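You operate a simulated robot arm through the tools that you are given. There is no shell and no other tool. Be economical: measure what you need, move in short steps, check, and stop when the job is done.

The job below is to be done with a simulated two-armed robot. You get a single attempt, and the scene is never put back.

## Task
On the packing table top, fold the green cloth in half, so that its two short edges meet.

The check looks at the end state, three seconds after you hand in, the way a careful person would. Anything else that was tipped, shoved, dropped, spilled or broken makes it a failure. Flat cloth is picked up by pressing the open fingertips on it (5 to 10 N) and closing them slowly along it; thin cloth reads only 2 to 8 mm in the jaws.

## Robot
Two 7-joint arms with two-finger parallel grippers on one trunk, on a base that drives. Base frame: it is fixed to the floor where the robot stands at the start and does not move with it; the origin is under the middle of the robot, x ahead of it, y to its left, z up. Units: m, rad, N and s.
The left shoulder is at the start at [0.07, 0.163, 1.17], the right one opposite. Places, roughly: packing table top [0.6, -0.1, 0.9]. Payload 3.43 kg a hand.
The tool frame of a hand sits at the grasp point between the pads (the TCP): z along the fingers, y along the line on which they close. The tips reach 0.034 m beyond it. The gripper opens to 0.128 m. The fingers are 0.024 m wide and 0.012 m thick; the gripper's body (0.048 by 0.13 m) begins 0.096 m behind the TCP.
Orientation is told as [roll, pitch, yaw] about the base's x, y, z axes, in that order, counted from this pose: with the fingers straight down and closing along the base's y, the tool's x points along the base's -x, its y along +y and its z along -z.

## Interface
- The arms move only by the tool send_rows. It takes "left_rows", "right_rows" or both (then of equal length, played together; a hand with none holds still); each is a list of rows, each a list of 6 numbers: the shift along the tool's x, y, z in m, then the turn, a rotation vector about the tool's x, y, z in rad. In form: [[x, y, z, rx, ry, rz], ...]. A call has 1 to 12 rows; each row shifts and turns the commanded pose from where the row before left it, along the tool's axes as they then stand. "left_jaw" and "right_jaw" are, for a hand that has rows, the closure, from 0 (fully open) to 1 (shut), set as the call begins (left out, the last holds). Rows are played at 5 a second. More than 0.05 m and 0.15 rad between two rows, or a gripper value outside its range, and nothing of the call is played. Where a pose cannot be reached the arm comes as near as it can. A force on the tool above 40 N (or 10 N above the force at the start of the call, whichever is more), or a blocked arm, ends the call early, and 0.2 s more pass. The fingers move at their own pace (about 0.153 m/s each) and stop on an object; they squeeze with about 22 N. The grip force told is the motor's: it shows also when the fingers shut on nothing. Time passes only in rows, and 0.2 s behind the last, so rows that do not move let the fingers close. The reply holds the time, the measured pose of the TCP, the force on the tool along the base axes, the opening and the grip force, in the units named above and with some noise, with the torque about the TCP (base axes, N m) and any sound that the robot's microphone picked up.
- Cameras (640 x 400 px; columns grow to the right, rows downward): "scene" is now at [0.1342, -0.0095, 1.3842]; the picture's right is [-0.10, -0.99, 0.00], its down [-0.69, 0.07, -0.72] and it looks along [0.71, -0.07, -0.70] (base axes); focal length 260 px, centre (320, 200). "left" rides on the left gripper at [0.076, 0.011, -0.16] in its tool frame; the picture's right is [-0.15, 0.99, 0.00], its down [-0.88, -0.13, -0.46] and it looks along [-0.45, -0.07, 0.89] (tool axes); focal length 234 px, centre (320, 200). "right" rides on the right gripper at [0.076, -0.011, -0.16] in its tool frame; the picture's right is [0.15, 0.99, 0.00], its down [-0.88, 0.13, -0.46] and it looks along [-0.45, 0.07, 0.89] (tool axes); focal length 234 px, centre (320, 200). There is no depth. A picture from a camera that has moved, and an enlarged one, comes with that camera's place and axes in the base frame and with its lens.
- snapshot(camera): a new picture of that camera. The clock stands still meanwhile.
- raise_lower(by): slides the trunk up (or, below 0, down) by that many m; the arms and the scene camera ride with it, the base frame stays. It gives what a move gives, with no picture.
- roll_base(legs): drives the robot by 1 to 6 legs, each [ahead, left, turn to the left] in m, m and rad, along the robot's own axes; the way and the turn of a leg run together, so that a leg with both is an arc; at most 1.5 m and 3.142 rad a leg. The arms and the cameras ride along, it lands a little off, and it stops where it bumps. It gives what a move gives.
- aim_head(pan, tilt): turns the head with the scene camera to pan (to the left, within 1.501 rad either way) and tilt (down, from -0.506 to 1.204), counted from straight ahead of the robot. It gives what a move gives.
- inspect(camera, box): a new picture of the part [left, top, right, bottom] of that camera's present view, enlarged. The clock stands still meanwhile.
- finish_job(): hands the job in; it is judged then, once.

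Go step by step. Nothing tells you exact positions but the pictures and the camera data: compare them with the known pose of the tool, close in by small moves and look again before you grip or let go. The budget is 120 turns and 108 pictures, counting those below and the enlarged ones. Unless the task says otherwise, let go and move clear before handing in, and close with one line.

The tools are called as a command line: name --argument value ..., lists and objects as JSON in quotes. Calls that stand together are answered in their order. send_rows: Moves the arms, as the interface text tells. Its arguments: {"type":"object","properties":{"left_rows":{"type":"array"},"left_jaw":{"type":"number"},"right_rows":{"type":"array"},"right_jaw":{"type":"number"}},"required":[]} The other tools are called the same way: raise_lower (by) slides the trunk up or down; roll_base (legs) drives the base; aim_head (pan, tilt) turns the head that bears the scene camera; snapshot (camera) takes a picture; inspect (camera, box) takes an enlarged picture of a part of a camera's view; finish_job () hands the job in.

At the start:

```text
clock: 0.0
left_position: [0.6714, 0.2652, 1.0258]
left_orientation: [-0.002, -0.001, 0.002]
left_force: [0.2, -0.2, 0.7]
left_torque: [-0.04, -0.03, -0.02]
left_finger_gap: 0.1278
left_grip_force: 0.0
right_position: [0.6328, -0.3467, 1.0005]
right_orientation: [0.001, -0.002, 0.0]
right_force: [-0.1, 0.0, 0.5]
right_torque: [0.03, -0.02, 0.02]
right_finger_gap: 0.1282
right_grip_force: 0.0
trunk travel left (down, up): [-0.65, 0.29]
robot x, y, heading: [0.0007, -0.0009, -0.0]
head pan, tilt: [-0.105, 0.773]
```

scene: 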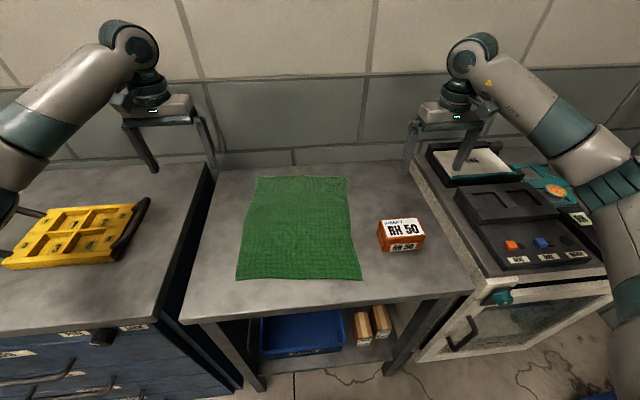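
right: 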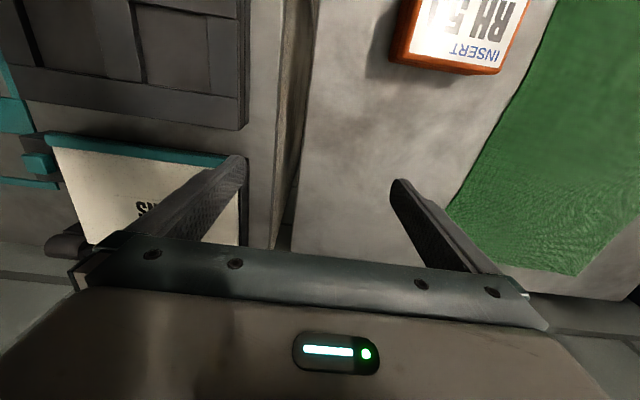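
left: 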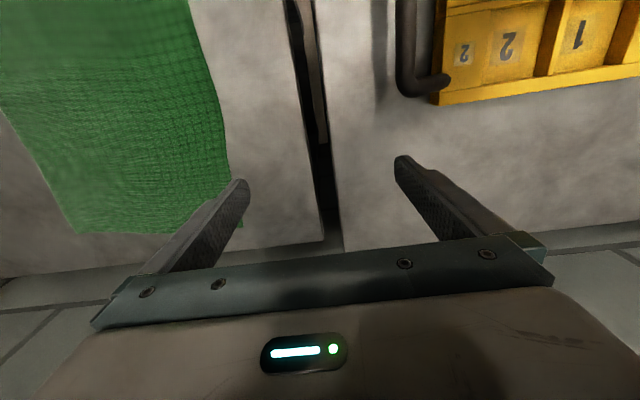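

I see the green cloth lying flat with its short edges far (x≈0.73) and near (x≈0.40), and the orange box just to its right. I plan to fold the far edge onto the near one with both hands, so I first lift the hands clear and back the base up slightly for reach.

send_rows --left_rows '[[0, 0, -0.04, 0, 0, 0], [0, 0, -0.04, 0, 0, 0]]' --right_rows '[[0, 0, -0.04, 0, 0, 0], [0, 0, -0.04, 0, 0, 0], [0, 0, 0, 0, 0, 0]]'

```text
refused: give rows for one hand, or as many for the one as for the other
```

Row counts were unequal, so I send equal ones.

send_rows --left_rows '[[0, 0, -0.04, 0, 0, 0], [0, 0, -0.04, 0, 0, 0]]' --right_rows '[[0, 0, -0.05, 0, 0, 0], [0, 0, -0.05, 0, 0, 0]]'

roll_base --legs '[[-0.08, 0, 0]]'

snapshot --camera "scene"

```text
clock: 0.6
left_position: [0.6696, 0.267, 1.1062]
left_orientation: [0.001, -0.001, 0.002]
left_force: [0.1, 0.0, 0.6]
left_torque: [0.01, -0.05, -0.01]
left_finger_gap: 0.128
left_grip_force: 0.0
right_position: [0.6335, -0.346, 1.1038]
right_orientation: [0.0, 0.002, -0.002]
right_force: [0.2, 0.1, -0.2]
right_torque: [0.01, -0.05, -0.02]
right_finger_gap: 0.1278
right_grip_force: 0.2
trunk travel left (down, up): [-0.65, 0.29]
robot x, y, heading: [0.0002, 0.0033, -0.003]
head pan, tilt: [-0.105, 0.773]
```

```text
clock: 1.7
left_position: [0.5901, 0.2646, 1.1051]
left_orientation: [0.0, -0.001, 0.001]
left_force: [-0.3, -0.1, 0.1]
left_torque: [0.0, -0.01, -0.02]
left_finger_gap: 0.128
left_grip_force: 0.1
right_position: [0.5557, -0.3464, 1.1026]
right_orientation: [0.001, 0.001, 0.001]
right_force: [-0.4, 0.1, 0.3]
right_torque: [0.0, -0.01, -0.02]
right_finger_gap: 0.1278
right_grip_force: 0.0
trunk travel left (down, up): [-0.65, 0.29]
robot x, y, heading: [-0.0824, 0.0014, 0.003]
head pan, tilt: [-0.105, 0.773]
```

```text
104 pictures are left
camera scene: at [0.0541, -0.0094, 1.3842], right [-0.1, -0.99, 0.0], down [-0.69, 0.07, -0.72], along [0.71, -0.07, -0.7], focal length 260 px, centre (320, 200)
```

scene: 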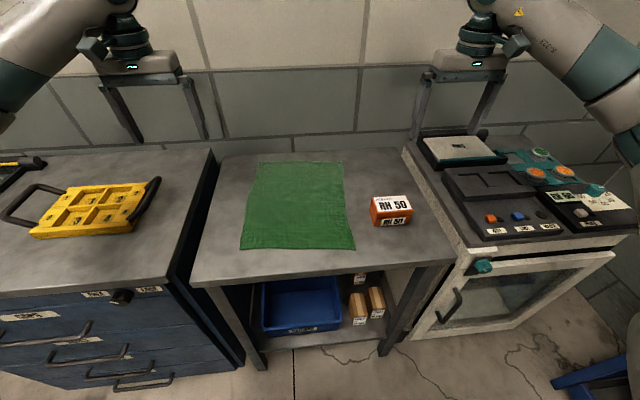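

The cloth's far corners come out at about (0.738, 0.114) and (0.705, -0.147). I now turn both hands so they close across the far edge, with the jaws part shut.

send_rows --left_rows '[[0, 0, 0, 0, 0, 0.15], [0, 0, 0, 0, 0, 0.15], [0, 0, 0, 0, 0, 0.15], [0, 0, 0, 0, 0, 0.15], [0, 0, 0, 0, 0, 0.15], [0, 0, 0, 0, 0, 0.15], [0, 0, 0, 0, 0, 0.15], [0, 0, 0, 0, 0, 0.15], [0, 0, 0, 0, 0, 0.15], [0, 0, 0, 0, 0, 0.15], [0, 0, 0, 0, 0, 0.15]]' --right_rows '[[0, 0, 0, 0, 0, -0.135], [0, 0, 0, 0, 0, -0.135], [0, 0, 0, 0, 0, -0.135], [0, 0, 0, 0, 0, -0.135], [0, 0, 0, 0, 0, -0.135], [0, 0, 0, 0, 0, -0.135], [0, 0, 0, 0, 0, -0.135], [0, 0, 0, 0, 0, -0.135], [0, 0, 0, 0, 0, -0.135], [0, 0, 0, 0, 0, -0.135], [0, 0, 0, 0, 0, -0.135]]' --left_jaw 0.7 --right_jaw 0.7

```text
clock: 4.1
left_position: [0.5905, 0.2669, 1.1066]
left_orientation: [-0.001, 0.0, -1.651]
left_force: [0.6, 0.0, -0.4]
left_torque: [-0.01, -0.01, 0.02]
left_finger_gap: 0.0382
left_grip_force: 0.1
right_position: [0.3621, -0.1815, 1.0933]
right_orientation: [0.0, 0.001, 1.482]
right_force: [-0.2, 0.4, -0.8]
right_torque: [-0.02, 0.0, -0.01]
right_finger_gap: 0.0383
right_grip_force: 0.0
right hand out of reach, approached as far as the arm can: row 5, 6, 7, 8, 9, 10, 11
trunk travel left (down, up): [-0.65, 0.29]
robot x, y, heading: [-0.0808, 0.0018, 0.004]
head pan, tilt: [-0.105, 0.773]
```

The left turned cleanly; the right got near a limit in its place but should do better nearer the target. I move both over the far corners, staying high.

send_rows --left_rows '[[-0.0265, 0.0238, 0, 0, 0, 0], [-0.0265, 0.0238, 0, 0, 0, 0], [-0.0265, 0.0238, 0, 0, 0, 0], [-0.0265, 0.0238, 0, 0, 0, 0], [-0.0265, 0.0238, 0, 0, 0, 0], [-0.0265, 0.0238, 0, 0, 0, 0], [0, 0, 0, 0, 0, 0]]' --right_rows '[[-0.0378, -0.0192, 0, 0, 0, 0], [-0.0378, -0.0192, 0, 0, 0, 0], [-0.0378, -0.0192, 0, 0, 0, 0], [-0.0378, -0.0192, 0, 0, 0, 0], [-0.0378, -0.0192, 0, 0, 0, 0], [-0.0378, -0.0192, 0, 0, 0, 0], [0, 0, 0, 0, 0, 0]]'

snapshot --camera "scene"

```text
clock: 5.7
left_position: [0.7216, 0.0976, 1.1058]
left_orientation: [-0.002, 0.002, -1.648]
left_force: [0.9, 0.3, -1.0]
left_torque: [-0.02, -0.01, -0.01]
left_finger_gap: 0.0386
left_grip_force: 0.1
right_position: [0.4362, 0.0059, 1.0996]
right_orientation: [0.0, 0.004, 1.48]
right_force: [0.6, 0.1, 0.1]
right_torque: [-0.06, -0.02, 0.01]
right_finger_gap: 0.0385
right_grip_force: 0.1
right hand out of reach, approached as far as the arm can: row 2, 3, 4, 5, 6
trunk travel left (down, up): [-0.65, 0.29]
robot x, y, heading: [-0.0818, -0.0019, -0.0]
head pan, tilt: [-0.105, 0.773]
```

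```text
103 pictures are left
camera scene: at [0.0549, -0.0075, 1.3842], right [-0.1, -0.99, 0.0], down [-0.7, 0.07, -0.72], along [0.71, -0.08, -0.7], focal length 260 px, centre (320, 200)
```

scene: 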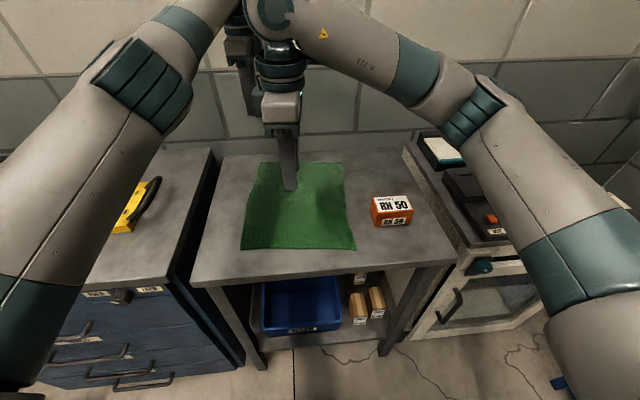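

The right wrist is at its limit in this sense, so I turn the right hand the other way round (same yaw as the left), in steps.

send_rows --right_rows '[[0, 0, 0, 0, 0, 0.15], [0, 0, 0, 0, 0, 0.15], [0, 0, 0, 0, 0, 0.15], [0, 0, 0, 0, 0, 0.15], [0, 0, 0, 0, 0, 0.15], [0, 0, 0, 0, 0, 0.15], [0, 0, 0, 0, 0, 0]]'

```text
clock: 7.3
left_position: [0.7218, 0.0951, 1.1066]
left_orientation: [-0.002, -0.002, -1.647]
left_force: [-0.5, 0.7, 0.5]
left_torque: [-0.01, 0.0, -0.02]
left_finger_gap: 0.0383
left_grip_force: 0.1
right_position: [0.4396, 0.0027, 1.1011]
right_orientation: [-0.001, -0.001, 0.583]
right_force: [-0.2, 0.5, 0.7]
right_torque: [0.01, 0.03, -0.01]
right_finger_gap: 0.0385
right_grip_force: 0.0
trunk travel left (down, up): [-0.65, 0.29]
robot x, y, heading: [-0.0791, 0.0002, 0.004]
head pan, tilt: [-0.105, 0.773]
```

The right hand stays at (0.44, 0.00); I continue to yaw 0 and move it sideways to the right.

send_rows --right_rows '[[0, 0, 0, 0, 0, 0.146], [0, 0, 0, 0, 0, 0.146], [0, 0, 0, 0, 0, 0.146], [0, 0, 0, 0, 0, 0.146], [0, -0.05, 0, 0, 0, 0], [-0.04, -0.05, 0, 0, 0, 0], [-0.04, -0.04, 0, 0, 0, 0], [-0.04, 0, 0, 0, 0, 0], [-0.04, 0, 0, 0, 0, 0], [-0.04, 0, 0, 0, 0, 0], [-0.04, 0, 0, 0, 0, 0]]'

send_rows --right_rows '[[0, 0, 0, 0, 0, 0.15], [0, 0, 0, 0, 0, 0.15], [0, 0, 0, 0, 0, 0.15], [0, 0, 0, 0, 0, 0.15], [0, 0, 0, 0, 0, 0.15], [0, 0, 0, 0, 0, 0.15], [0, 0, 0, 0, 0, 0.15], [0, 0, 0, 0, 0, 0.15], [0, 0, 0, 0, 0, 0.15], [0, 0, 0, 0, 0, 0.15], [0, 0, 0, 0, 0, 0.15]]'

snapshot --camera "right"

snapshot --camera "left"

snapshot --camera "scene"

```text
refused: row 6 steps farther than a row can; nothing moved
```

```text
clock: 9.7
left_position: [0.7217, 0.0945, 1.1056]
left_orientation: [-0.002, 0.001, -1.648]
left_force: [-0.2, -0.1, 1.0]
left_torque: [-0.01, -0.06, -0.01]
left_finger_gap: 0.0385
left_grip_force: 0.0
right_position: [0.44, 0.0036, 1.1003]
right_orientation: [0.001, 0.0, -1.067]
right_force: [-0.7, 0.3, -0.2]
right_torque: [0.01, 0.02, 0.02]
right_finger_gap: 0.0384
right_grip_force: 0.0
trunk travel left (down, up): [-0.65, 0.29]
robot x, y, heading: [-0.0779, 0.0006, -0.003]
head pan, tilt: [-0.105, 0.773]
```

```text
102 pictures are left
camera right: at [0.3935, 0.0635, 1.2625], right [0.8, 0.61, 0.0], down [0.54, -0.71, 0.46], along [0.28, -0.36, -0.89], focal length 234 px, centre (320, 200)
```

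right: 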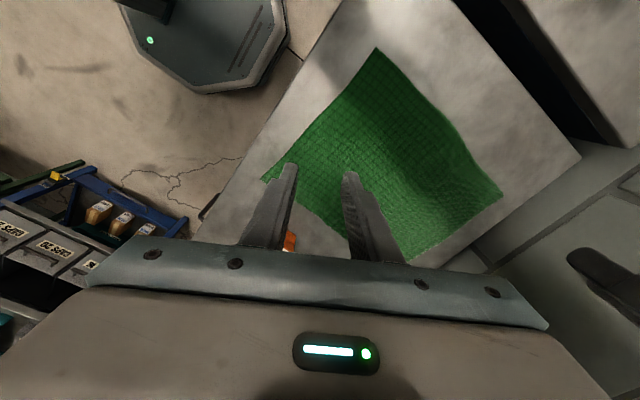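

```text
101 pictures are left
camera left: at [0.7396, 0.1683, 1.2665], right [0.97, -0.22, 0.0], down [-0.2, -0.87, 0.46], along [-0.1, -0.44, -0.89], focal length 234 px, centre (320, 200)
```

left: 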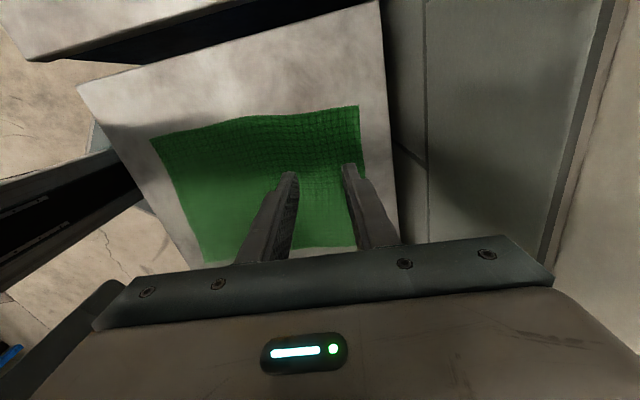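

```text
100 pictures are left
camera scene: at [0.0546, -0.0095, 1.3842], right [-0.1, -0.99, 0.0], down [-0.69, 0.07, -0.72], along [0.71, -0.07, -0.7], focal length 260 px, centre (320, 200)
```

scene: 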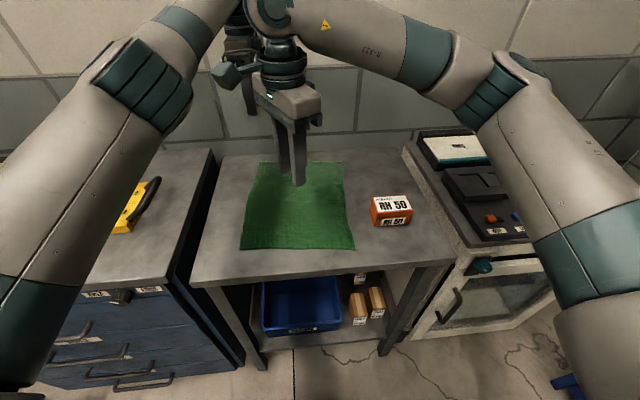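

Combining the scene and left views, the table top is nearer z≈0.865 and the far corners are about (0.786, 0.122) and (0.748, -0.158). I finish the right hand's turn and put both hands above their grip points.

send_rows --right_rows '[[0, 0, 0, 0, 0, 0.1475], [0, 0, 0, 0, 0, 0.1475], [0, 0, 0, 0, 0, 0.1475], [0, 0, 0, 0, 0, 0.1475], [-0.0385, 0, 0, 0, 0, 0], [-0.0385, 0, 0, 0, 0, 0], [-0.0385, 0, 0, 0, 0, 0]]'

send_rows --right_rows '[[0, 0.0433, 0, 0, 0, 0], [0, 0.0433, 0, 0, 0, 0], [0, 0.0433, 0, 0, 0, 0], [0, 0.0433, 0, 0, 0, 0], [0, 0.0433, 0, 0, 0, 0], [0, 0.0433, 0, 0, 0, 0], [0, 0.0433, 0, 0, 0, 0], [0, 0, 0.04, 0, 0, 0], [0, 0, 0.04, 0, 0, 0], [0, 0, 0.03, 0, 0, 0], [0, 0, 0, 0, 0, 0]]' --left_rows '[[0, 0, 0, 0, 0, 0], [0, 0, 0, 0, 0, 0], [0, 0, 0, 0, 0, 0], [0.006, 0.02, 0, 0, 0, 0], [0.007, 0.023, 0, 0, 0, 0], [0, 0, 0, 0, 0, 0], [0, 0, 0, 0, 0, 0], [0, 0, 0.04, 0, 0, 0], [0, 0, 0.04, 0, 0, 0], [0, 0, 0.03, 0, 0, 0], [0, 0, 0, 0, 0, 0]]'

snapshot --camera "right"

snapshot --camera "left"

snapshot --camera "scene"

```text
clock: 11.3
left_position: [0.7208, 0.0937, 1.1077]
left_orientation: [-0.001, 0.002, -1.647]
left_force: [-0.5, -0.6, 0.8]
left_torque: [0.02, -0.04, -0.02]
left_finger_gap: 0.0385
left_grip_force: 0.0
right_position: [0.4291, -0.1142, 1.0998]
right_orientation: [0.002, 0.002, -1.653]
right_force: [-0.4, -0.7, -0.7]
right_torque: [0.03, -0.04, 0.05]
right_finger_gap: 0.0382
right_grip_force: 0.2
trunk travel left (down, up): [-0.65, 0.29]
robot x, y, heading: [-0.0782, -0.0009, 0.004]
head pan, tilt: [-0.105, 0.773]
```

```text
clock: 13.7
left_position: [0.7307, 0.115, 0.9893]
left_orientation: [0.0, 0.0, -1.648]
left_force: [0.3, 0.1, -0.4]
left_torque: [0.03, -0.01, -0.03]
left_finger_gap: 0.0385
left_grip_force: 0.1
left hand out of reach, approached as far as the arm can: row 4, 5
right_position: [0.7308, -0.1357, 0.9911]
right_orientation: [0.0, 0.001, -1.655]
right_force: [-1.0, -0.7, 0.2]
right_torque: [0.0, 0.0, -0.03]
right_finger_gap: 0.0382
right_grip_force: 0.0
trunk travel left (down, up): [-0.65, 0.29]
robot x, y, heading: [-0.0794, -0.0031, 0.0]
head pan, tilt: [-0.105, 0.773]
```

```text
99 pictures are left
camera right: at [0.7271, -0.0603, 1.1521], right [1.0, 0.06, 0.0], down [0.06, -0.89, 0.46], along [0.03, -0.45, -0.89], focal length 234 px, centre (320, 200)
```

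right: 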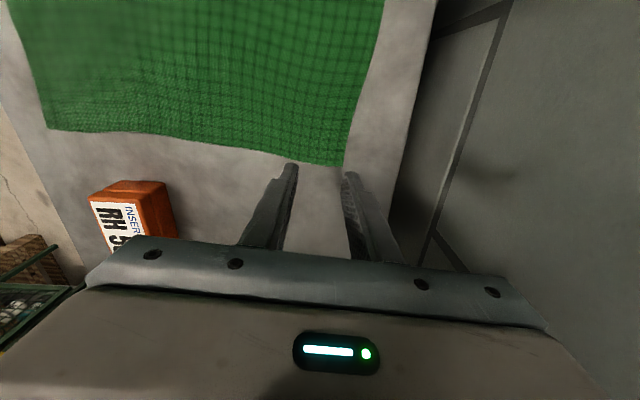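

```text
98 pictures are left
camera left: at [0.7484, 0.188, 1.1501], right [0.98, -0.22, 0.0], down [-0.2, -0.87, 0.46], along [-0.1, -0.44, -0.89], focal length 234 px, centre (320, 200)
```

left: 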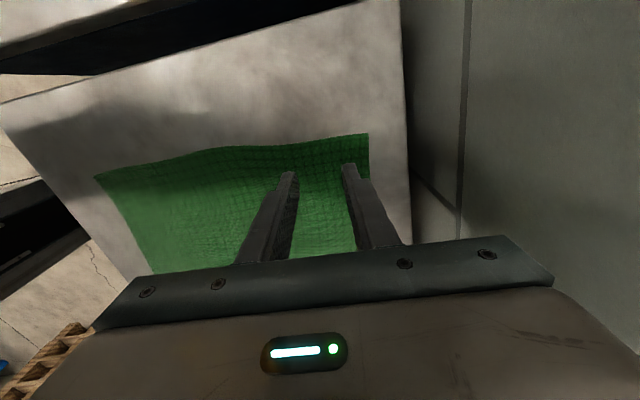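

```text
97 pictures are left
camera scene: at [0.0544, -0.0102, 1.3843], right [-0.1, -0.99, 0.0], down [-0.69, 0.07, -0.72], along [0.71, -0.07, -0.7], focal length 260 px, centre (320, 200)
```

scene: 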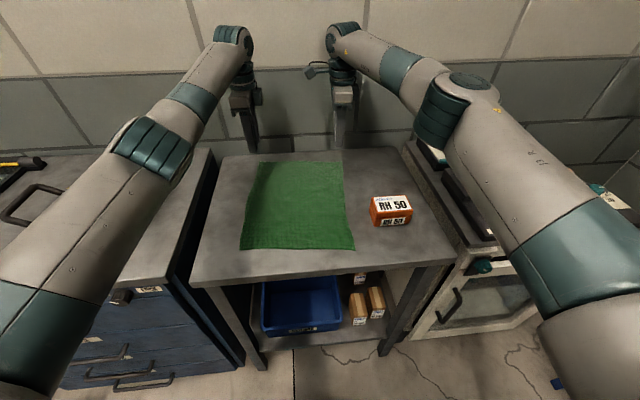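

The left arm is short of its reach at the far edge; the refined corners are TL≈(0.789, 0.121) and TR≈(0.756, -0.157). I roll 0.05 m forward.

roll_base --legs '[[0.05, 0, 0]]'

```text
clock: 14.6
left_position: [0.7788, 0.1158, 0.9912]
left_orientation: [0.001, -0.001, -1.647]
left_force: [0.1, -0.3, 0.8]
left_torque: [0.0, -0.05, 0.01]
left_finger_gap: 0.0383
left_grip_force: 0.0
right_position: [0.7791, -0.1345, 0.9933]
right_orientation: [0.002, 0.0, -1.655]
right_force: [0.1, -0.4, -0.3]
right_torque: [0.02, -0.02, -0.02]
right_finger_gap: 0.0383
right_grip_force: 0.1
trunk travel left (down, up): [-0.65, 0.29]
robot x, y, heading: [-0.032, 0.0012, 0.0]
head pan, tilt: [-0.105, 0.773]
```

Now I shift to the grip points and lower to about 4 cm above the cloth, then look.

send_rows --left_rows '[[-0.015, -0.01, 0, 0, 0, 0], [0, 0, 0.025, 0, 0, 0], [0, 0, 0.03, 0, 0, 0], [0, 0, 0, 0, 0, 0]]' --right_rows '[[-0.006, -0.0385, 0, 0, 0, 0], [0, 0, 0.025, 0, 0, 0], [0, 0, 0.03, 0, 0, 0], [0, 0, 0, 0, 0, 0]]'

snapshot --camera "right"

snapshot --camera "left"

snapshot --camera "scene"

```text
clock: 15.6
left_position: [0.7649, 0.0996, 0.9367]
left_orientation: [0.001, 0.001, -1.648]
left_force: [-0.8, 0.2, 0.8]
left_torque: [0.01, 0.0, 0.0]
left_finger_gap: 0.0383
left_grip_force: 0.1
right_position: [0.7407, -0.139, 0.9374]
right_orientation: [0.001, 0.001, -1.655]
right_force: [-0.3, -0.9, 0.4]
right_torque: [-0.03, -0.01, -0.02]
right_finger_gap: 0.0385
right_grip_force: 0.1
trunk travel left (down, up): [-0.65, 0.29]
robot x, y, heading: [-0.0323, 0.0007, 0.005]
head pan, tilt: [-0.105, 0.773]
```

```text
96 pictures are left
camera right: at [0.736, -0.0634, 1.0983], right [1.0, 0.06, 0.0], down [0.06, -0.89, 0.46], along [0.03, -0.45, -0.89], focal length 234 px, centre (320, 200)
```

right: 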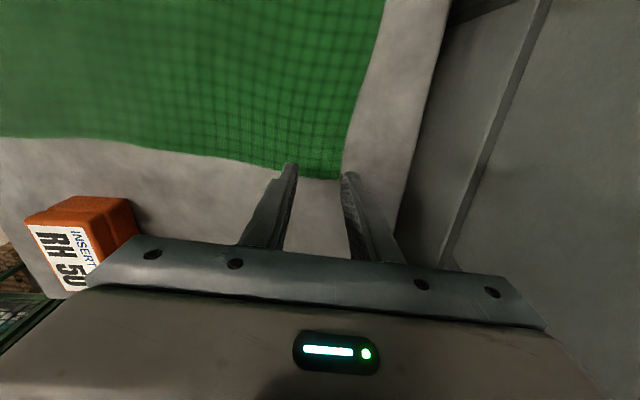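

```text
95 pictures are left
camera left: at [0.7844, 0.1737, 1.0975], right [0.97, -0.22, 0.0], down [-0.2, -0.87, 0.46], along [-0.1, -0.44, -0.89], focal length 234 px, centre (320, 200)
```

left: 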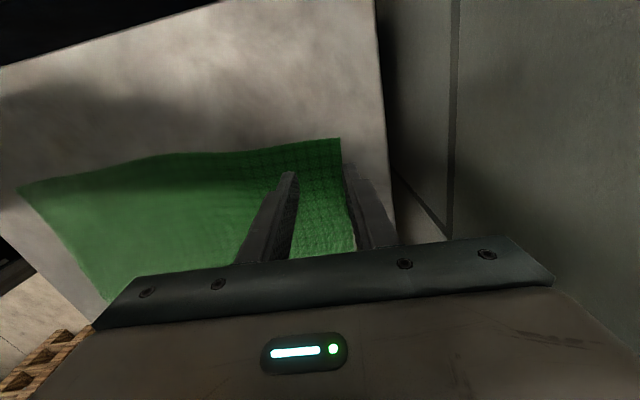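

```text
94 pictures are left
camera scene: at [0.1013, -0.0097, 1.3845], right [-0.1, -0.99, 0.0], down [-0.69, 0.07, -0.72], along [0.71, -0.07, -0.7], focal length 260 px, centre (320, 200)
```

scene: 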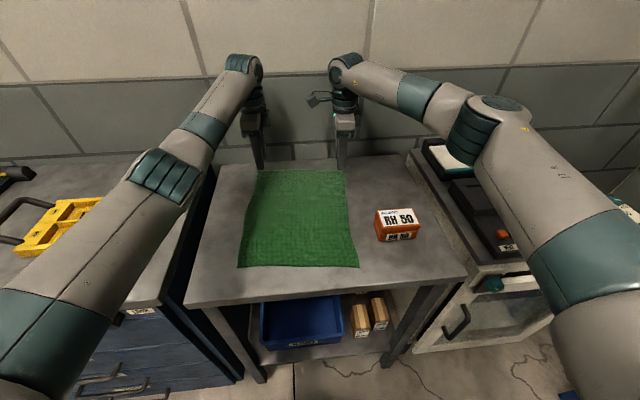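

The tips sit about 4 cm over the cloth, inner finger inside and outer finger right at the edge. I shift both hands ~7 mm inward so both fingers land on cloth, then go down gently.

send_rows --left_rows '[[0, -0.008, 0, 0, 0, 0], [0, 0, 0.01, 0, 0, 0], [0, 0, 0.01, 0, 0, 0], [0, 0, 0.008, 0, 0, 0], [0, 0, 0, 0, 0, 0]]' --right_rows '[[0, -0.006, 0, 0, 0, 0], [0, 0, 0.01, 0, 0, 0], [0, 0, 0.01, 0, 0, 0], [0, 0, 0.008, 0, 0, 0], [0, 0, 0, 0, 0, 0]]'

```text
clock: 16.8
left_position: [0.7599, 0.1014, 0.9077]
left_orientation: [0.0, 0.0, -1.648]
left_force: [-0.2, 0.3, -0.4]
left_torque: [-0.03, 0.0, 0.01]
left_finger_gap: 0.0383
left_grip_force: 0.1
right_position: [0.7371, -0.1377, 0.9089]
right_orientation: [-0.001, 0.002, -1.655]
right_force: [-0.1, -0.2, 0.0]
right_torque: [0.01, 0.03, -0.02]
right_finger_gap: 0.0381
right_grip_force: 0.0
trunk travel left (down, up): [-0.65, 0.29]
robot x, y, heading: [-0.0309, -0.0003, 0.002]
head pan, tilt: [-0.105, 0.773]
```

Tips are near z≈0.874 with no contact yet; I creep down further.

send_rows --left_rows '[[0, 0, 0.003, 0, 0, 0], [0, 0, 0.003, 0, 0, 0], [0, 0, 0, 0, 0, 0]]' --right_rows '[[0, 0, 0.003, 0, 0, 0], [0, 0, 0.003, 0, 0, 0], [0, 0, 0, 0, 0, 0]]'

snapshot --camera "right"

snapshot --camera "left"

```text
clock: 17.6
left_position: [0.7586, 0.1032, 0.9012]
left_orientation: [-0.001, 0.0, -1.648]
left_force: [0.3, -0.6, 0.6]
left_torque: [0.01, -0.02, 0.01]
left_finger_gap: 0.0383
left_grip_force: 0.1
right_position: [0.7358, -0.1386, 0.9026]
right_orientation: [0.0, 0.001, -1.655]
right_force: [-0.1, -0.4, -0.6]
right_torque: [0.0, 0.01, 0.04]
right_finger_gap: 0.0387
right_grip_force: 0.0
trunk travel left (down, up): [-0.65, 0.29]
robot x, y, heading: [-0.0318, 0.0023, 0.0]
head pan, tilt: [-0.105, 0.773]
```

```text
93 pictures are left
camera right: at [0.7316, -0.0625, 1.0632], right [1.0, 0.06, 0.0], down [0.06, -0.89, 0.46], along [0.03, -0.45, -0.89], focal length 234 px, centre (320, 200)
```

right: 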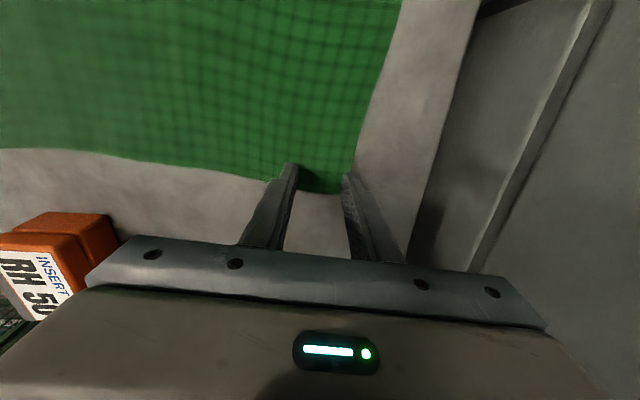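

```text
92 pictures are left
camera left: at [0.7781, 0.1749, 1.0615], right [0.97, -0.22, 0.0], down [-0.2, -0.87, 0.46], along [-0.1, -0.44, -0.89], focal length 234 px, centre (320, 200)
```

left: 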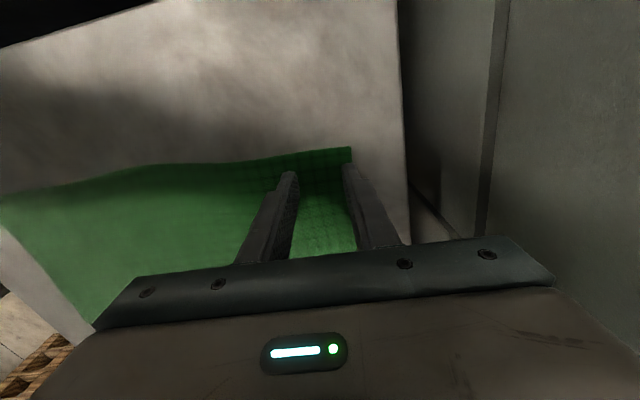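

No contact yet and the alignment looks right; I nudge the right hand 4 mm inward and keep creeping down until I feel the table.

send_rows --left_rows '[[0, 0, 0, 0, 0, 0], [0, 0, 0.002, 0, 0, 0], [0, 0, 0.002, 0, 0, 0], [0, 0, 0, 0, 0, 0]]' --right_rows '[[0.004, 0, 0, 0, 0, 0], [0, 0, 0.002, 0, 0, 0], [0, 0, 0.002, 0, 0, 0], [0, 0, 0, 0, 0, 0]]'

send_rows --left_rows '[[0, 0, 0.002, 0, 0, 0], [0, 0, 0, 0, 0, 0]]' --right_rows '[[0, 0, 0.002, 0, 0, 0], [0, 0, 0, 0, 0, 0]]'

```text
clock: 18.6
left_position: [0.7594, 0.1025, 0.8969]
left_orientation: [0.001, 0.0, -1.648]
left_force: [-0.4, -0.1, 0.8]
left_torque: [-0.05, -0.01, 0.01]
left_finger_gap: 0.0383
left_grip_force: 0.0
right_position: [0.735, -0.1342, 0.8993]
right_orientation: [0.001, 0.0, -1.655]
right_force: [-0.4, 0.0, 1.2]
right_torque: [0.02, -0.02, 0.01]
right_finger_gap: 0.0386
right_grip_force: 0.1
trunk travel left (down, up): [-0.65, 0.29]
robot x, y, heading: [-0.0334, 0.003, 0.003]
head pan, tilt: [-0.105, 0.773]
```

```text
clock: 19.2
left_position: [0.7592, 0.1027, 0.8958]
left_orientation: [0.0, 0.001, -1.647]
left_force: [-0.1, -0.3, 2.2]
left_torque: [0.03, 0.0, -0.03]
left_finger_gap: 0.0384
left_grip_force: 0.0
right_position: [0.7356, -0.1341, 0.8973]
right_orientation: [0.001, -0.001, -1.656]
right_force: [1.0, 0.1, 0.4]
right_torque: [-0.02, 0.02, -0.04]
right_finger_gap: 0.0383
right_grip_force: 0.1
trunk travel left (down, up): [-0.65, 0.29]
robot x, y, heading: [-0.0299, 0.0035, -0.004]
head pan, tilt: [-0.105, 0.773]
```

Left starts touching (2 N at tip z≈0.862). I press on in millimetre steps.

send_rows --left_rows '[[0, 0, 0.001, 0, 0, 0], [0, 0, 0, 0, 0, 0]]' --right_rows '[[0, 0, 0.002, 0, 0, 0], [0, 0, 0, 0, 0, 0]]'

send_rows --left_rows '[[0, 0, 0.001, 0, 0, 0], [0, 0, 0, 0, 0, 0]]' --right_rows '[[0, 0, 0.001, 0, 0, 0], [0, 0, 0, 0, 0, 0]]'

```text
clock: 19.8
left_position: [0.7579, 0.103, 0.8959]
left_orientation: [0.001, 0.0, -1.647]
left_force: [0.6, -0.8, 5.4]
left_torque: [-0.05, -0.08, 0.01]
left_finger_gap: 0.0387
left_grip_force: 0.1
right_position: [0.735, -0.1335, 0.8953]
right_orientation: [0.003, -0.002, -1.654]
right_force: [0.1, -0.7, 3.3]
right_torque: [0.01, -0.04, 0.0]
right_finger_gap: 0.038
right_grip_force: 0.1
trunk travel left (down, up): [-0.65, 0.29]
robot x, y, heading: [-0.0295, 0.0022, -0.002]
head pan, tilt: [-0.105, 0.773]
```

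```text
clock: 20.4
left_position: [0.7591, 0.1016, 0.8944]
left_orientation: [0.002, 0.0, -1.649]
left_force: [1.9, -0.7, 10.8]
left_torque: [0.0, -0.12, 0.03]
left_finger_gap: 0.0385
left_grip_force: 0.4
right_position: [0.7346, -0.1351, 0.8949]
right_orientation: [0.003, 0.0, -1.656]
right_force: [0.0, -0.8, 5.7]
right_torque: [-0.01, -0.09, 0.0]
right_finger_gap: 0.0382
right_grip_force: 0.1
trunk travel left (down, up): [-0.65, 0.29]
robot x, y, heading: [-0.0298, -0.0014, -0.001]
head pan, tilt: [-0.105, 0.773]
```

Both press with 6–11 N. I ease the left a touch and close slowly in jaw steps.

send_rows --left_rows '[[0, 0, -0.0005, 0, 0, 0], [0, 0, 0, 0, 0, 0]]' --right_rows '[[0, 0, 0.0004, 0, 0, 0], [0, 0, 0, 0, 0, 0]]' --left_jaw 0.76 --right_jaw 0.76

send_rows --left_rows '[[0, 0, 0, 0, 0, 0], [0, 0, 0, 0, 0, 0]]' --right_rows '[[0, 0, 0, 0, 0, 0], [0, 0, 0, 0, 0, 0]]' --left_jaw 0.82 --right_jaw 0.82

snapshot --camera "right"

snapshot --camera "left"

```text
clock: 21.0
left_position: [0.7581, 0.101, 0.8956]
left_orientation: [0.001, 0.0, -1.648]
left_force: [-0.5, 0.6, 9.4]
left_torque: [0.05, -0.07, 0.01]
left_finger_gap: 0.0302
left_grip_force: 0.0
right_position: [0.735, -0.1335, 0.8955]
right_orientation: [0.002, 0.0, -1.655]
right_force: [-0.4, -0.4, 10.5]
right_torque: [-0.06, -0.02, -0.02]
right_finger_gap: 0.0302
right_grip_force: 0.1
trunk travel left (down, up): [-0.65, 0.29]
robot x, y, heading: [-0.0289, 0.0014, 0.003]
head pan, tilt: [-0.105, 0.773]
```

```text
clock: 21.6
left_position: [0.7583, 0.1017, 0.8945]
left_orientation: [0.002, 0.0, -1.648]
left_force: [-1.1, 0.2, 7.3]
left_torque: [-0.01, -0.04, 0.01]
left_finger_gap: 0.0224
left_grip_force: 0.0
right_position: [0.7345, -0.1337, 0.8961]
right_orientation: [0.004, -0.001, -1.653]
right_force: [0.6, 0.1, 12.0]
right_torque: [-0.03, -0.02, 0.01]
right_finger_gap: 0.0222
right_grip_force: 0.0
trunk travel left (down, up): [-0.65, 0.29]
robot x, y, heading: [-0.0321, -0.0006, -0.003]
head pan, tilt: [-0.105, 0.773]
```

```text
91 pictures are left
camera right: at [0.7293, -0.0576, 1.0563], right [1.0, 0.06, 0.0], down [0.06, -0.89, 0.46], along [0.03, -0.45, -0.89], focal length 234 px, centre (320, 200)
```

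right: 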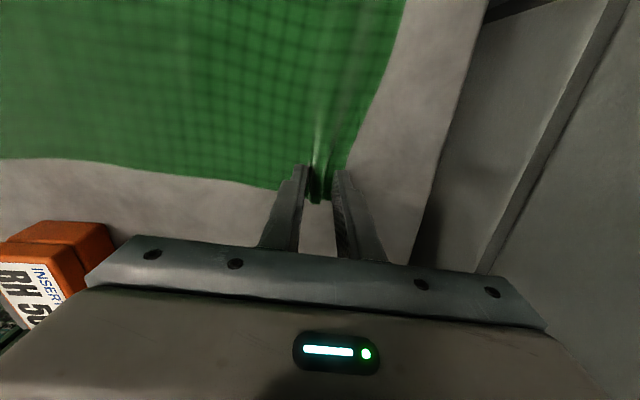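

```text
90 pictures are left
camera left: at [0.7758, 0.1747, 1.0554], right [0.97, -0.22, 0.0], down [-0.2, -0.87, 0.46], along [-0.1, -0.44, -0.89], focal length 234 px, centre (320, 200)
```

left: 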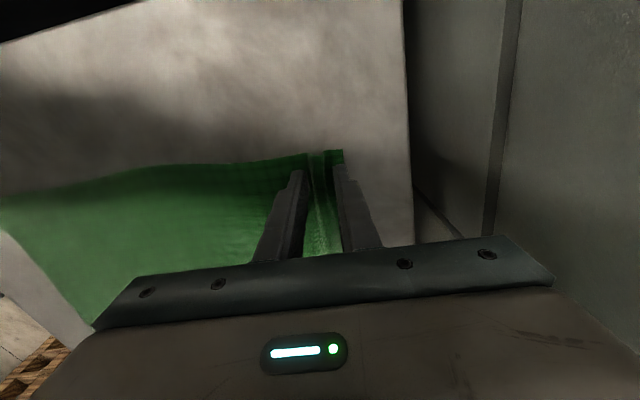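

The cloth is bulging up into a ridge between the fingers of both hands; I keep closing slowly.

send_rows --left_rows '[[0, 0, 0, 0, 0, 0], [0, 0, 0, 0, 0, 0]]' --right_rows '[[0, 0, -0.0004, 0, 0, 0], [0, 0, 0, 0, 0, 0]]' --left_jaw 0.88 --right_jaw 0.88

send_rows --left_rows '[[0, 0, 0, 0, 0, 0], [0, 0, 0, 0, 0, 0]]' --right_rows '[[0, 0, 0, 0, 0, 0], [0, 0, 0, 0, 0, 0]]' --left_jaw 0.94 --right_jaw 0.94

send_rows --left_rows '[[0, 0, 0, 0, 0, 0], [0, 0, 0, 0, 0, 0]]' --right_rows '[[0, 0, 0, 0, 0, 0], [0, 0, 0, 0, 0, 0]]' --left_jaw 1.0 --right_jaw 1.0

snapshot --camera "right"

snapshot --camera "left"

```text
clock: 22.2
left_position: [0.7573, 0.1012, 0.8947]
left_orientation: [0.001, 0.0, -1.648]
left_force: [-0.3, -0.4, 6.3]
left_torque: [-0.02, -0.03, -0.01]
left_finger_gap: 0.0149
left_grip_force: 0.1
right_position: [0.7351, -0.1327, 0.8957]
right_orientation: [0.004, 0.0, -1.656]
right_force: [0.2, -0.7, 12.3]
right_torque: [-0.05, -0.05, 0.03]
right_finger_gap: 0.0146
right_grip_force: 0.1
trunk travel left (down, up): [-0.65, 0.29]
robot x, y, heading: [-0.0295, -0.0008, -0.002]
head pan, tilt: [-0.105, 0.773]
```

```text
clock: 22.8
left_position: [0.7586, 0.1017, 0.8958]
left_orientation: [0.002, 0.0, -1.647]
left_force: [-0.3, -0.1, 6.0]
left_torque: [-0.02, -0.06, 0.02]
left_finger_gap: 0.0087
left_grip_force: 0.6
right_position: [0.7352, -0.1334, 0.8953]
right_orientation: [-0.001, 0.001, -1.654]
right_force: [0.5, -0.7, 12.4]
right_torque: [-0.03, -0.05, 0.0]
right_finger_gap: 0.0087
right_grip_force: 1.1
trunk travel left (down, up): [-0.65, 0.29]
robot x, y, heading: [-0.0312, -0.0015, -0.002]
head pan, tilt: [-0.105, 0.773]
```

```text
clock: 23.4
left_position: [0.7578, 0.1013, 0.8954]
left_orientation: [0.0, 0.001, -1.647]
left_force: [1.9, -0.4, 5.8]
left_torque: [0.02, -0.02, 0.0]
left_finger_gap: 0.0072
left_grip_force: 22.1
right_position: [0.7351, -0.1325, 0.8957]
right_orientation: [0.003, -0.001, -1.655]
right_force: [0.5, 0.7, 12.0]
right_torque: [-0.02, -0.03, -0.02]
right_finger_gap: 0.0068
right_grip_force: 21.7
trunk travel left (down, up): [-0.65, 0.29]
robot x, y, heading: [-0.0299, 0.0019, 0.001]
head pan, tilt: [-0.105, 0.773]
```

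```text
89 pictures are left
camera right: at [0.7292, -0.0574, 1.0563], right [1.0, 0.06, 0.0], down [0.06, -0.89, 0.46], along [0.03, -0.45, -0.89], focal length 234 px, centre (320, 200)
```

right: 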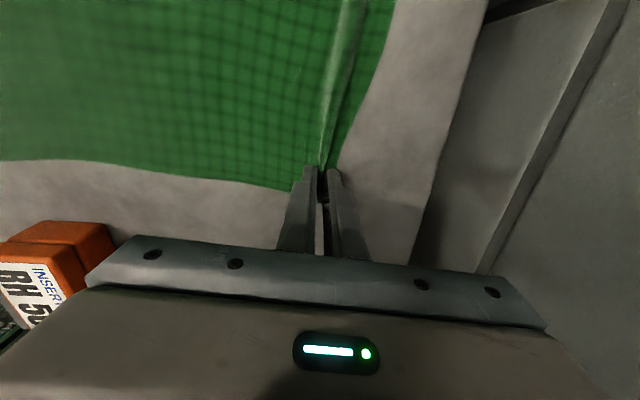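

```text
88 pictures are left
camera left: at [0.776, 0.1747, 1.0554], right [0.97, -0.22, 0.0], down [-0.2, -0.87, 0.46], along [-0.1, -0.44, -0.89], focal length 234 px, centre (320, 200)
```

left: 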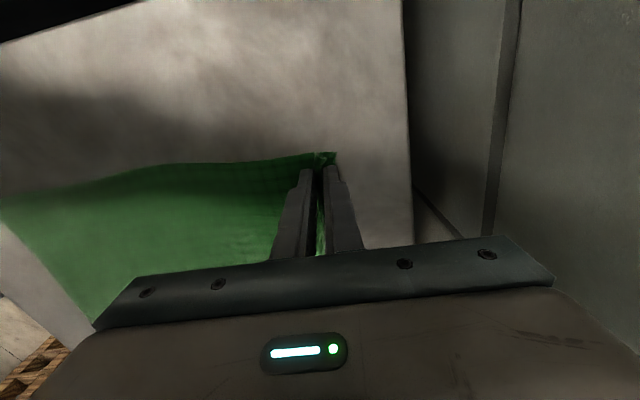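

Both hands hold the cloth (7 mm in the jaws). I now lift the far edge and carry it along the first half of an arc, tilting the hands so the edge turns over like a page.

send_rows --left_rows '[[-0.0, -0.0025, -0.0155, 0, 0, 0], [0, -0.0025, -0.0155, 0, 0, 0], [0, -0.0075, -0.0175, 0, 0, 0], [0, -0.0075, -0.0175, 0, 0, 0], [0, -0.0137, -0.015, -0.04, 0, 0], [0, -0.0137, -0.015, -0.04, 0, 0], [0, 0, 0, 0, 0, 0]]' --right_rows '[[-0.0, -0.0025, -0.0155, 0, 0, 0], [0, -0.0025, -0.0155, 0, 0, 0], [0, -0.0075, -0.0175, 0, 0, 0], [0, -0.0075, -0.0175, 0, 0, 0], [0, -0.0137, -0.015, -0.04, 0, 0], [0, -0.0137, -0.015, -0.04, 0, 0], [0, 0, 0, 0, 0, 0]]'

snapshot --camera "scene"

```text
clock: 25.0
left_position: [0.7108, 0.105, 0.9873]
left_orientation: [0.08, 0.002, -1.647]
left_force: [-1.0, 0.6, -0.2]
left_torque: [0.01, 0.03, -0.03]
left_finger_gap: 0.007
left_grip_force: 22.1
right_position: [0.6885, -0.1302, 0.9898]
right_orientation: [0.079, 0.001, -1.654]
right_force: [0.5, 1.0, -0.6]
right_torque: [-0.01, 0.01, 0.0]
right_finger_gap: 0.0052
right_grip_force: 22.4
trunk travel left (down, up): [-0.65, 0.29]
robot x, y, heading: [-0.0326, 0.0009, 0.001]
head pan, tilt: [-0.105, 0.773]
```

```text
87 pictures are left
camera scene: at [0.1043, -0.0095, 1.3841], right [-0.1, -0.99, 0.0], down [-0.7, 0.07, -0.71], along [0.71, -0.07, -0.7], focal length 260 px, centre (320, 200)
```

scene: 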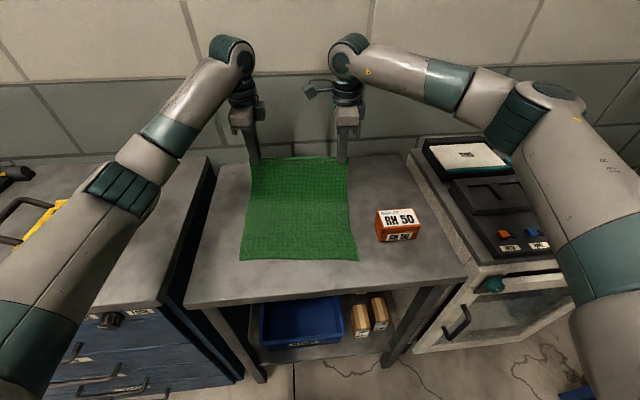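

The edge is up; the near edge slid forward by ~2 cm, to about x=0.458/0.429, so I'll adjust the landing spot. I continue the arc.

send_rows --left_rows '[[0, -0.0182, -0.0137, -0.06, 0, 0], [0, -0.0182, -0.0137, -0.06, 0, 0], [0, -0.02, -0.0088, -0.05, 0, 0], [0, -0.02, -0.0088, -0.05, 0, 0], [0, -0.0209, -0.0058, -0.06, 0, 0], [0, -0.0209, -0.0058, -0.06, 0, 0], [0, 0, 0, 0, 0, 0]]' --right_rows '[[0, -0.0182, -0.0137, -0.06, 0, 0], [0, -0.0182, -0.0137, -0.06, 0, 0], [0, -0.02, -0.0088, -0.05, 0, 0], [0, -0.02, -0.0088, -0.05, 0, 0], [0, -0.0209, -0.0058, -0.06, 0, 0], [0, -0.0209, -0.0058, -0.06, 0, 0], [0, 0, 0, 0, 0, 0]]'

snapshot --camera "scene"

```text
clock: 26.6
left_position: [0.585, 0.1152, 1.0187]
left_orientation: [0.42, 0.001, -1.648]
left_force: [0.7, -1.2, -0.5]
left_torque: [-0.02, -0.01, 0.02]
left_finger_gap: 0.0072
left_grip_force: 22.1
right_position: [0.5636, -0.1204, 1.0166]
right_orientation: [0.42, 0.001, -1.656]
right_force: [0.2, -0.6, 0.1]
right_torque: [0.01, -0.04, -0.02]
right_finger_gap: 0.0057
right_grip_force: 22.1
trunk travel left (down, up): [-0.65, 0.29]
robot x, y, heading: [-0.0323, -0.0013, -0.001]
head pan, tilt: [-0.105, 0.773]
```

```text
86 pictures are left
camera scene: at [0.104, -0.0097, 1.3841], right [-0.1, -0.99, 0.0], down [-0.7, 0.07, -0.71], along [0.71, -0.07, -0.7], focal length 260 px, centre (320, 200)
```

scene: 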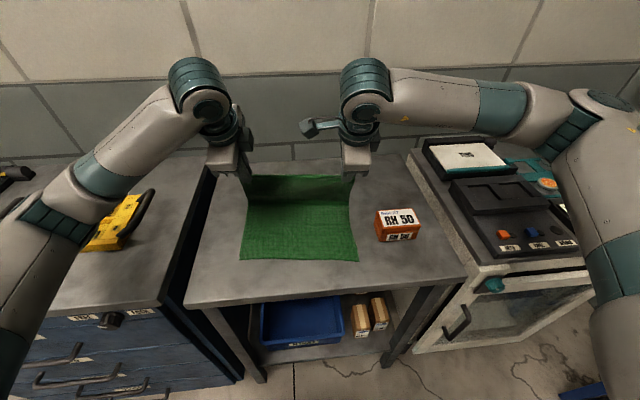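

The fold is forming with no further sliding. I continue down towards the near edge, with the landing adjusted.

send_rows --left_rows '[[0, -0.0209, -0.0002, -0.06, 0, 0], [0, -0.0209, -0.0002, -0.06, 0, 0], [0, -0.0211, 0.0031, -0.06, 0, 0], [0, -0.0211, 0.0031, -0.06, 0, 0], [0, -0.0203, 0.0042, -0.045, 0, 0], [0, -0.0203, 0.0042, -0.045, 0, 0], [0, 0, 0, 0, 0, 0]]' --right_rows '[[0, -0.0209, -0.0002, -0.06, 0, 0], [0, -0.0209, -0.0002, -0.06, 0, 0], [0, -0.0211, 0.0031, -0.06, 0, 0], [0, -0.0211, 0.0031, -0.06, 0, 0], [0, -0.0203, 0.0042, -0.045, 0, 0], [0, -0.0203, 0.0042, -0.045, 0, 0], [0, 0, 0, 0, 0, 0]]'

snapshot --camera "scene"

snapshot --camera "left"

snapshot --camera "right"

```text
clock: 28.2
left_position: [0.4918, 0.1228, 0.9407]
left_orientation: [0.751, 0.0, -1.649]
left_force: [0.4, -0.4, 1.5]
left_torque: [0.02, 0.03, -0.03]
left_finger_gap: 0.0073
left_grip_force: 22.5
right_position: [0.4699, -0.1089, 0.94]
right_orientation: [0.749, -0.001, -1.656]
right_force: [0.1, 0.9, -0.9]
right_torque: [0.01, 0.04, 0.04]
right_finger_gap: 0.0058
right_grip_force: 22.1
right hand out of reach, approached as far as the arm can: row 6
trunk travel left (down, up): [-0.65, 0.29]
robot x, y, heading: [-0.0329, -0.0025, -0.003]
head pan, tilt: [-0.105, 0.773]
```

```text
85 pictures are left
camera scene: at [0.1032, -0.0099, 1.3842], right [-0.1, -0.99, 0.0], down [-0.69, 0.07, -0.72], along [0.71, -0.07, -0.7], focal length 260 px, centre (320, 200)
```

scene: 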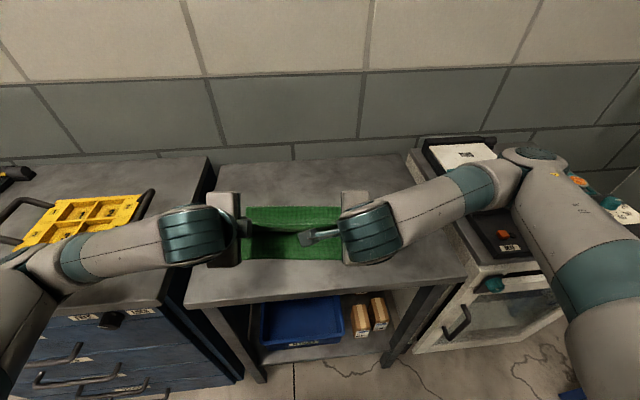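

```text
84 pictures are left
camera left: at [0.3976, 0.2047, 1.0641], right [0.71, -0.2, 0.67], down [-0.47, -0.85, 0.24], along [0.52, -0.49, -0.7], focal length 234 px, centre (320, 200)
```

left: 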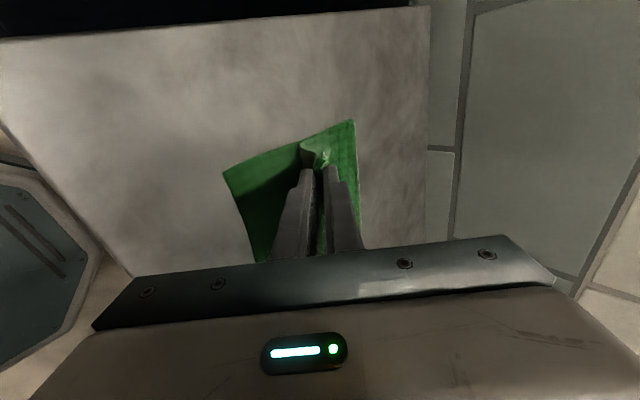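

```text
83 pictures are left
camera right: at [0.36, -0.0247, 1.0495], right [0.73, 0.09, 0.67], down [-0.29, -0.86, 0.42], along [0.62, -0.5, -0.61], focal length 234 px, centre (320, 200)
```

right: 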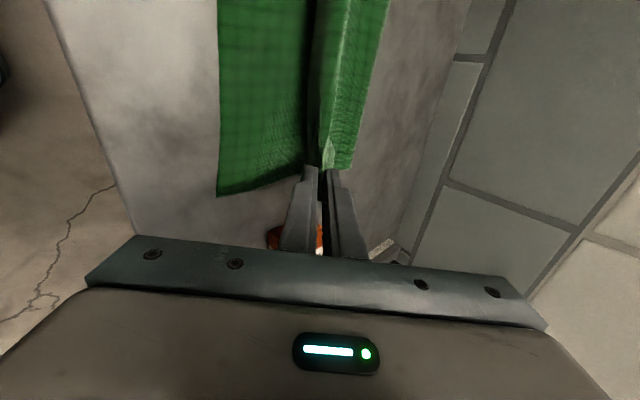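

The fold looks good, but the right arm is at its limit in this tilt, so I use the base (4 cm back) and then the trunk to set the edge down without changing arm poses.

roll_base --legs '[[-0.04, 0, 0]]'

raise_lower --by -0.03

snapshot --camera "left"

snapshot --camera "right"

```text
clock: 29.1
left_position: [0.4507, 0.1232, 0.94]
left_orientation: [0.75, 0.001, -1.649]
left_force: [-0.4, -0.4, 0.4]
left_torque: [-0.02, -0.01, 0.01]
left_finger_gap: 0.0074
left_grip_force: 22.0
right_position: [0.4315, -0.1093, 0.9389]
right_orientation: [0.749, 0.001, -1.654]
right_force: [0.5, -0.5, -0.2]
right_torque: [0.0, -0.03, -0.02]
right_finger_gap: 0.0054
right_grip_force: 22.1
trunk travel left (down, up): [-0.65, 0.29]
robot x, y, heading: [-0.0729, -0.0042, -0.0]
head pan, tilt: [-0.105, 0.773]
```

```text
clock: 29.8
left_position: [0.4497, 0.1223, 0.9198]
left_orientation: [0.769, 0.008, -1.643]
left_force: [-0.5, -0.1, -0.4]
left_torque: [0.0, -0.04, -0.01]
left_finger_gap: 0.0073
left_grip_force: 22.2
right_position: [0.4268, -0.1117, 0.9141]
right_orientation: [0.755, 0.006, -1.656]
right_force: [-0.1, 0.8, -0.6]
right_torque: [0.05, 0.0, 0.01]
right_finger_gap: 0.0053
right_grip_force: 21.8
trunk travel left (down, up): [-0.62, 0.32]
robot x, y, heading: [-0.068, 0.0002, 0.001]
head pan, tilt: [-0.105, 0.773]
```

```text
82 pictures are left
camera left: at [0.3542, 0.202, 1.0441], right [0.7, -0.2, 0.69], down [-0.47, -0.85, 0.23], along [0.54, -0.49, -0.69], focal length 234 px, centre (320, 200)
```

left: 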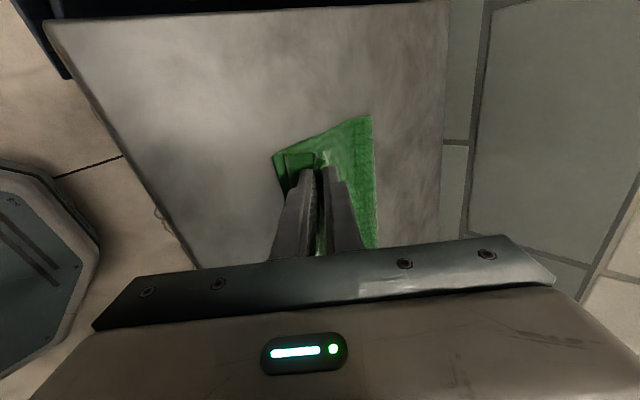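

```text
81 pictures are left
camera right: at [0.3154, -0.0285, 1.024], right [0.73, 0.08, 0.68], down [-0.29, -0.86, 0.42], along [0.62, -0.5, -0.6], focal length 234 px, centre (320, 200)
```

right: 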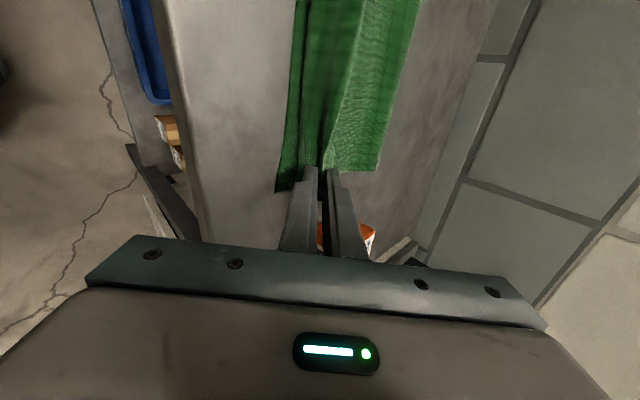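

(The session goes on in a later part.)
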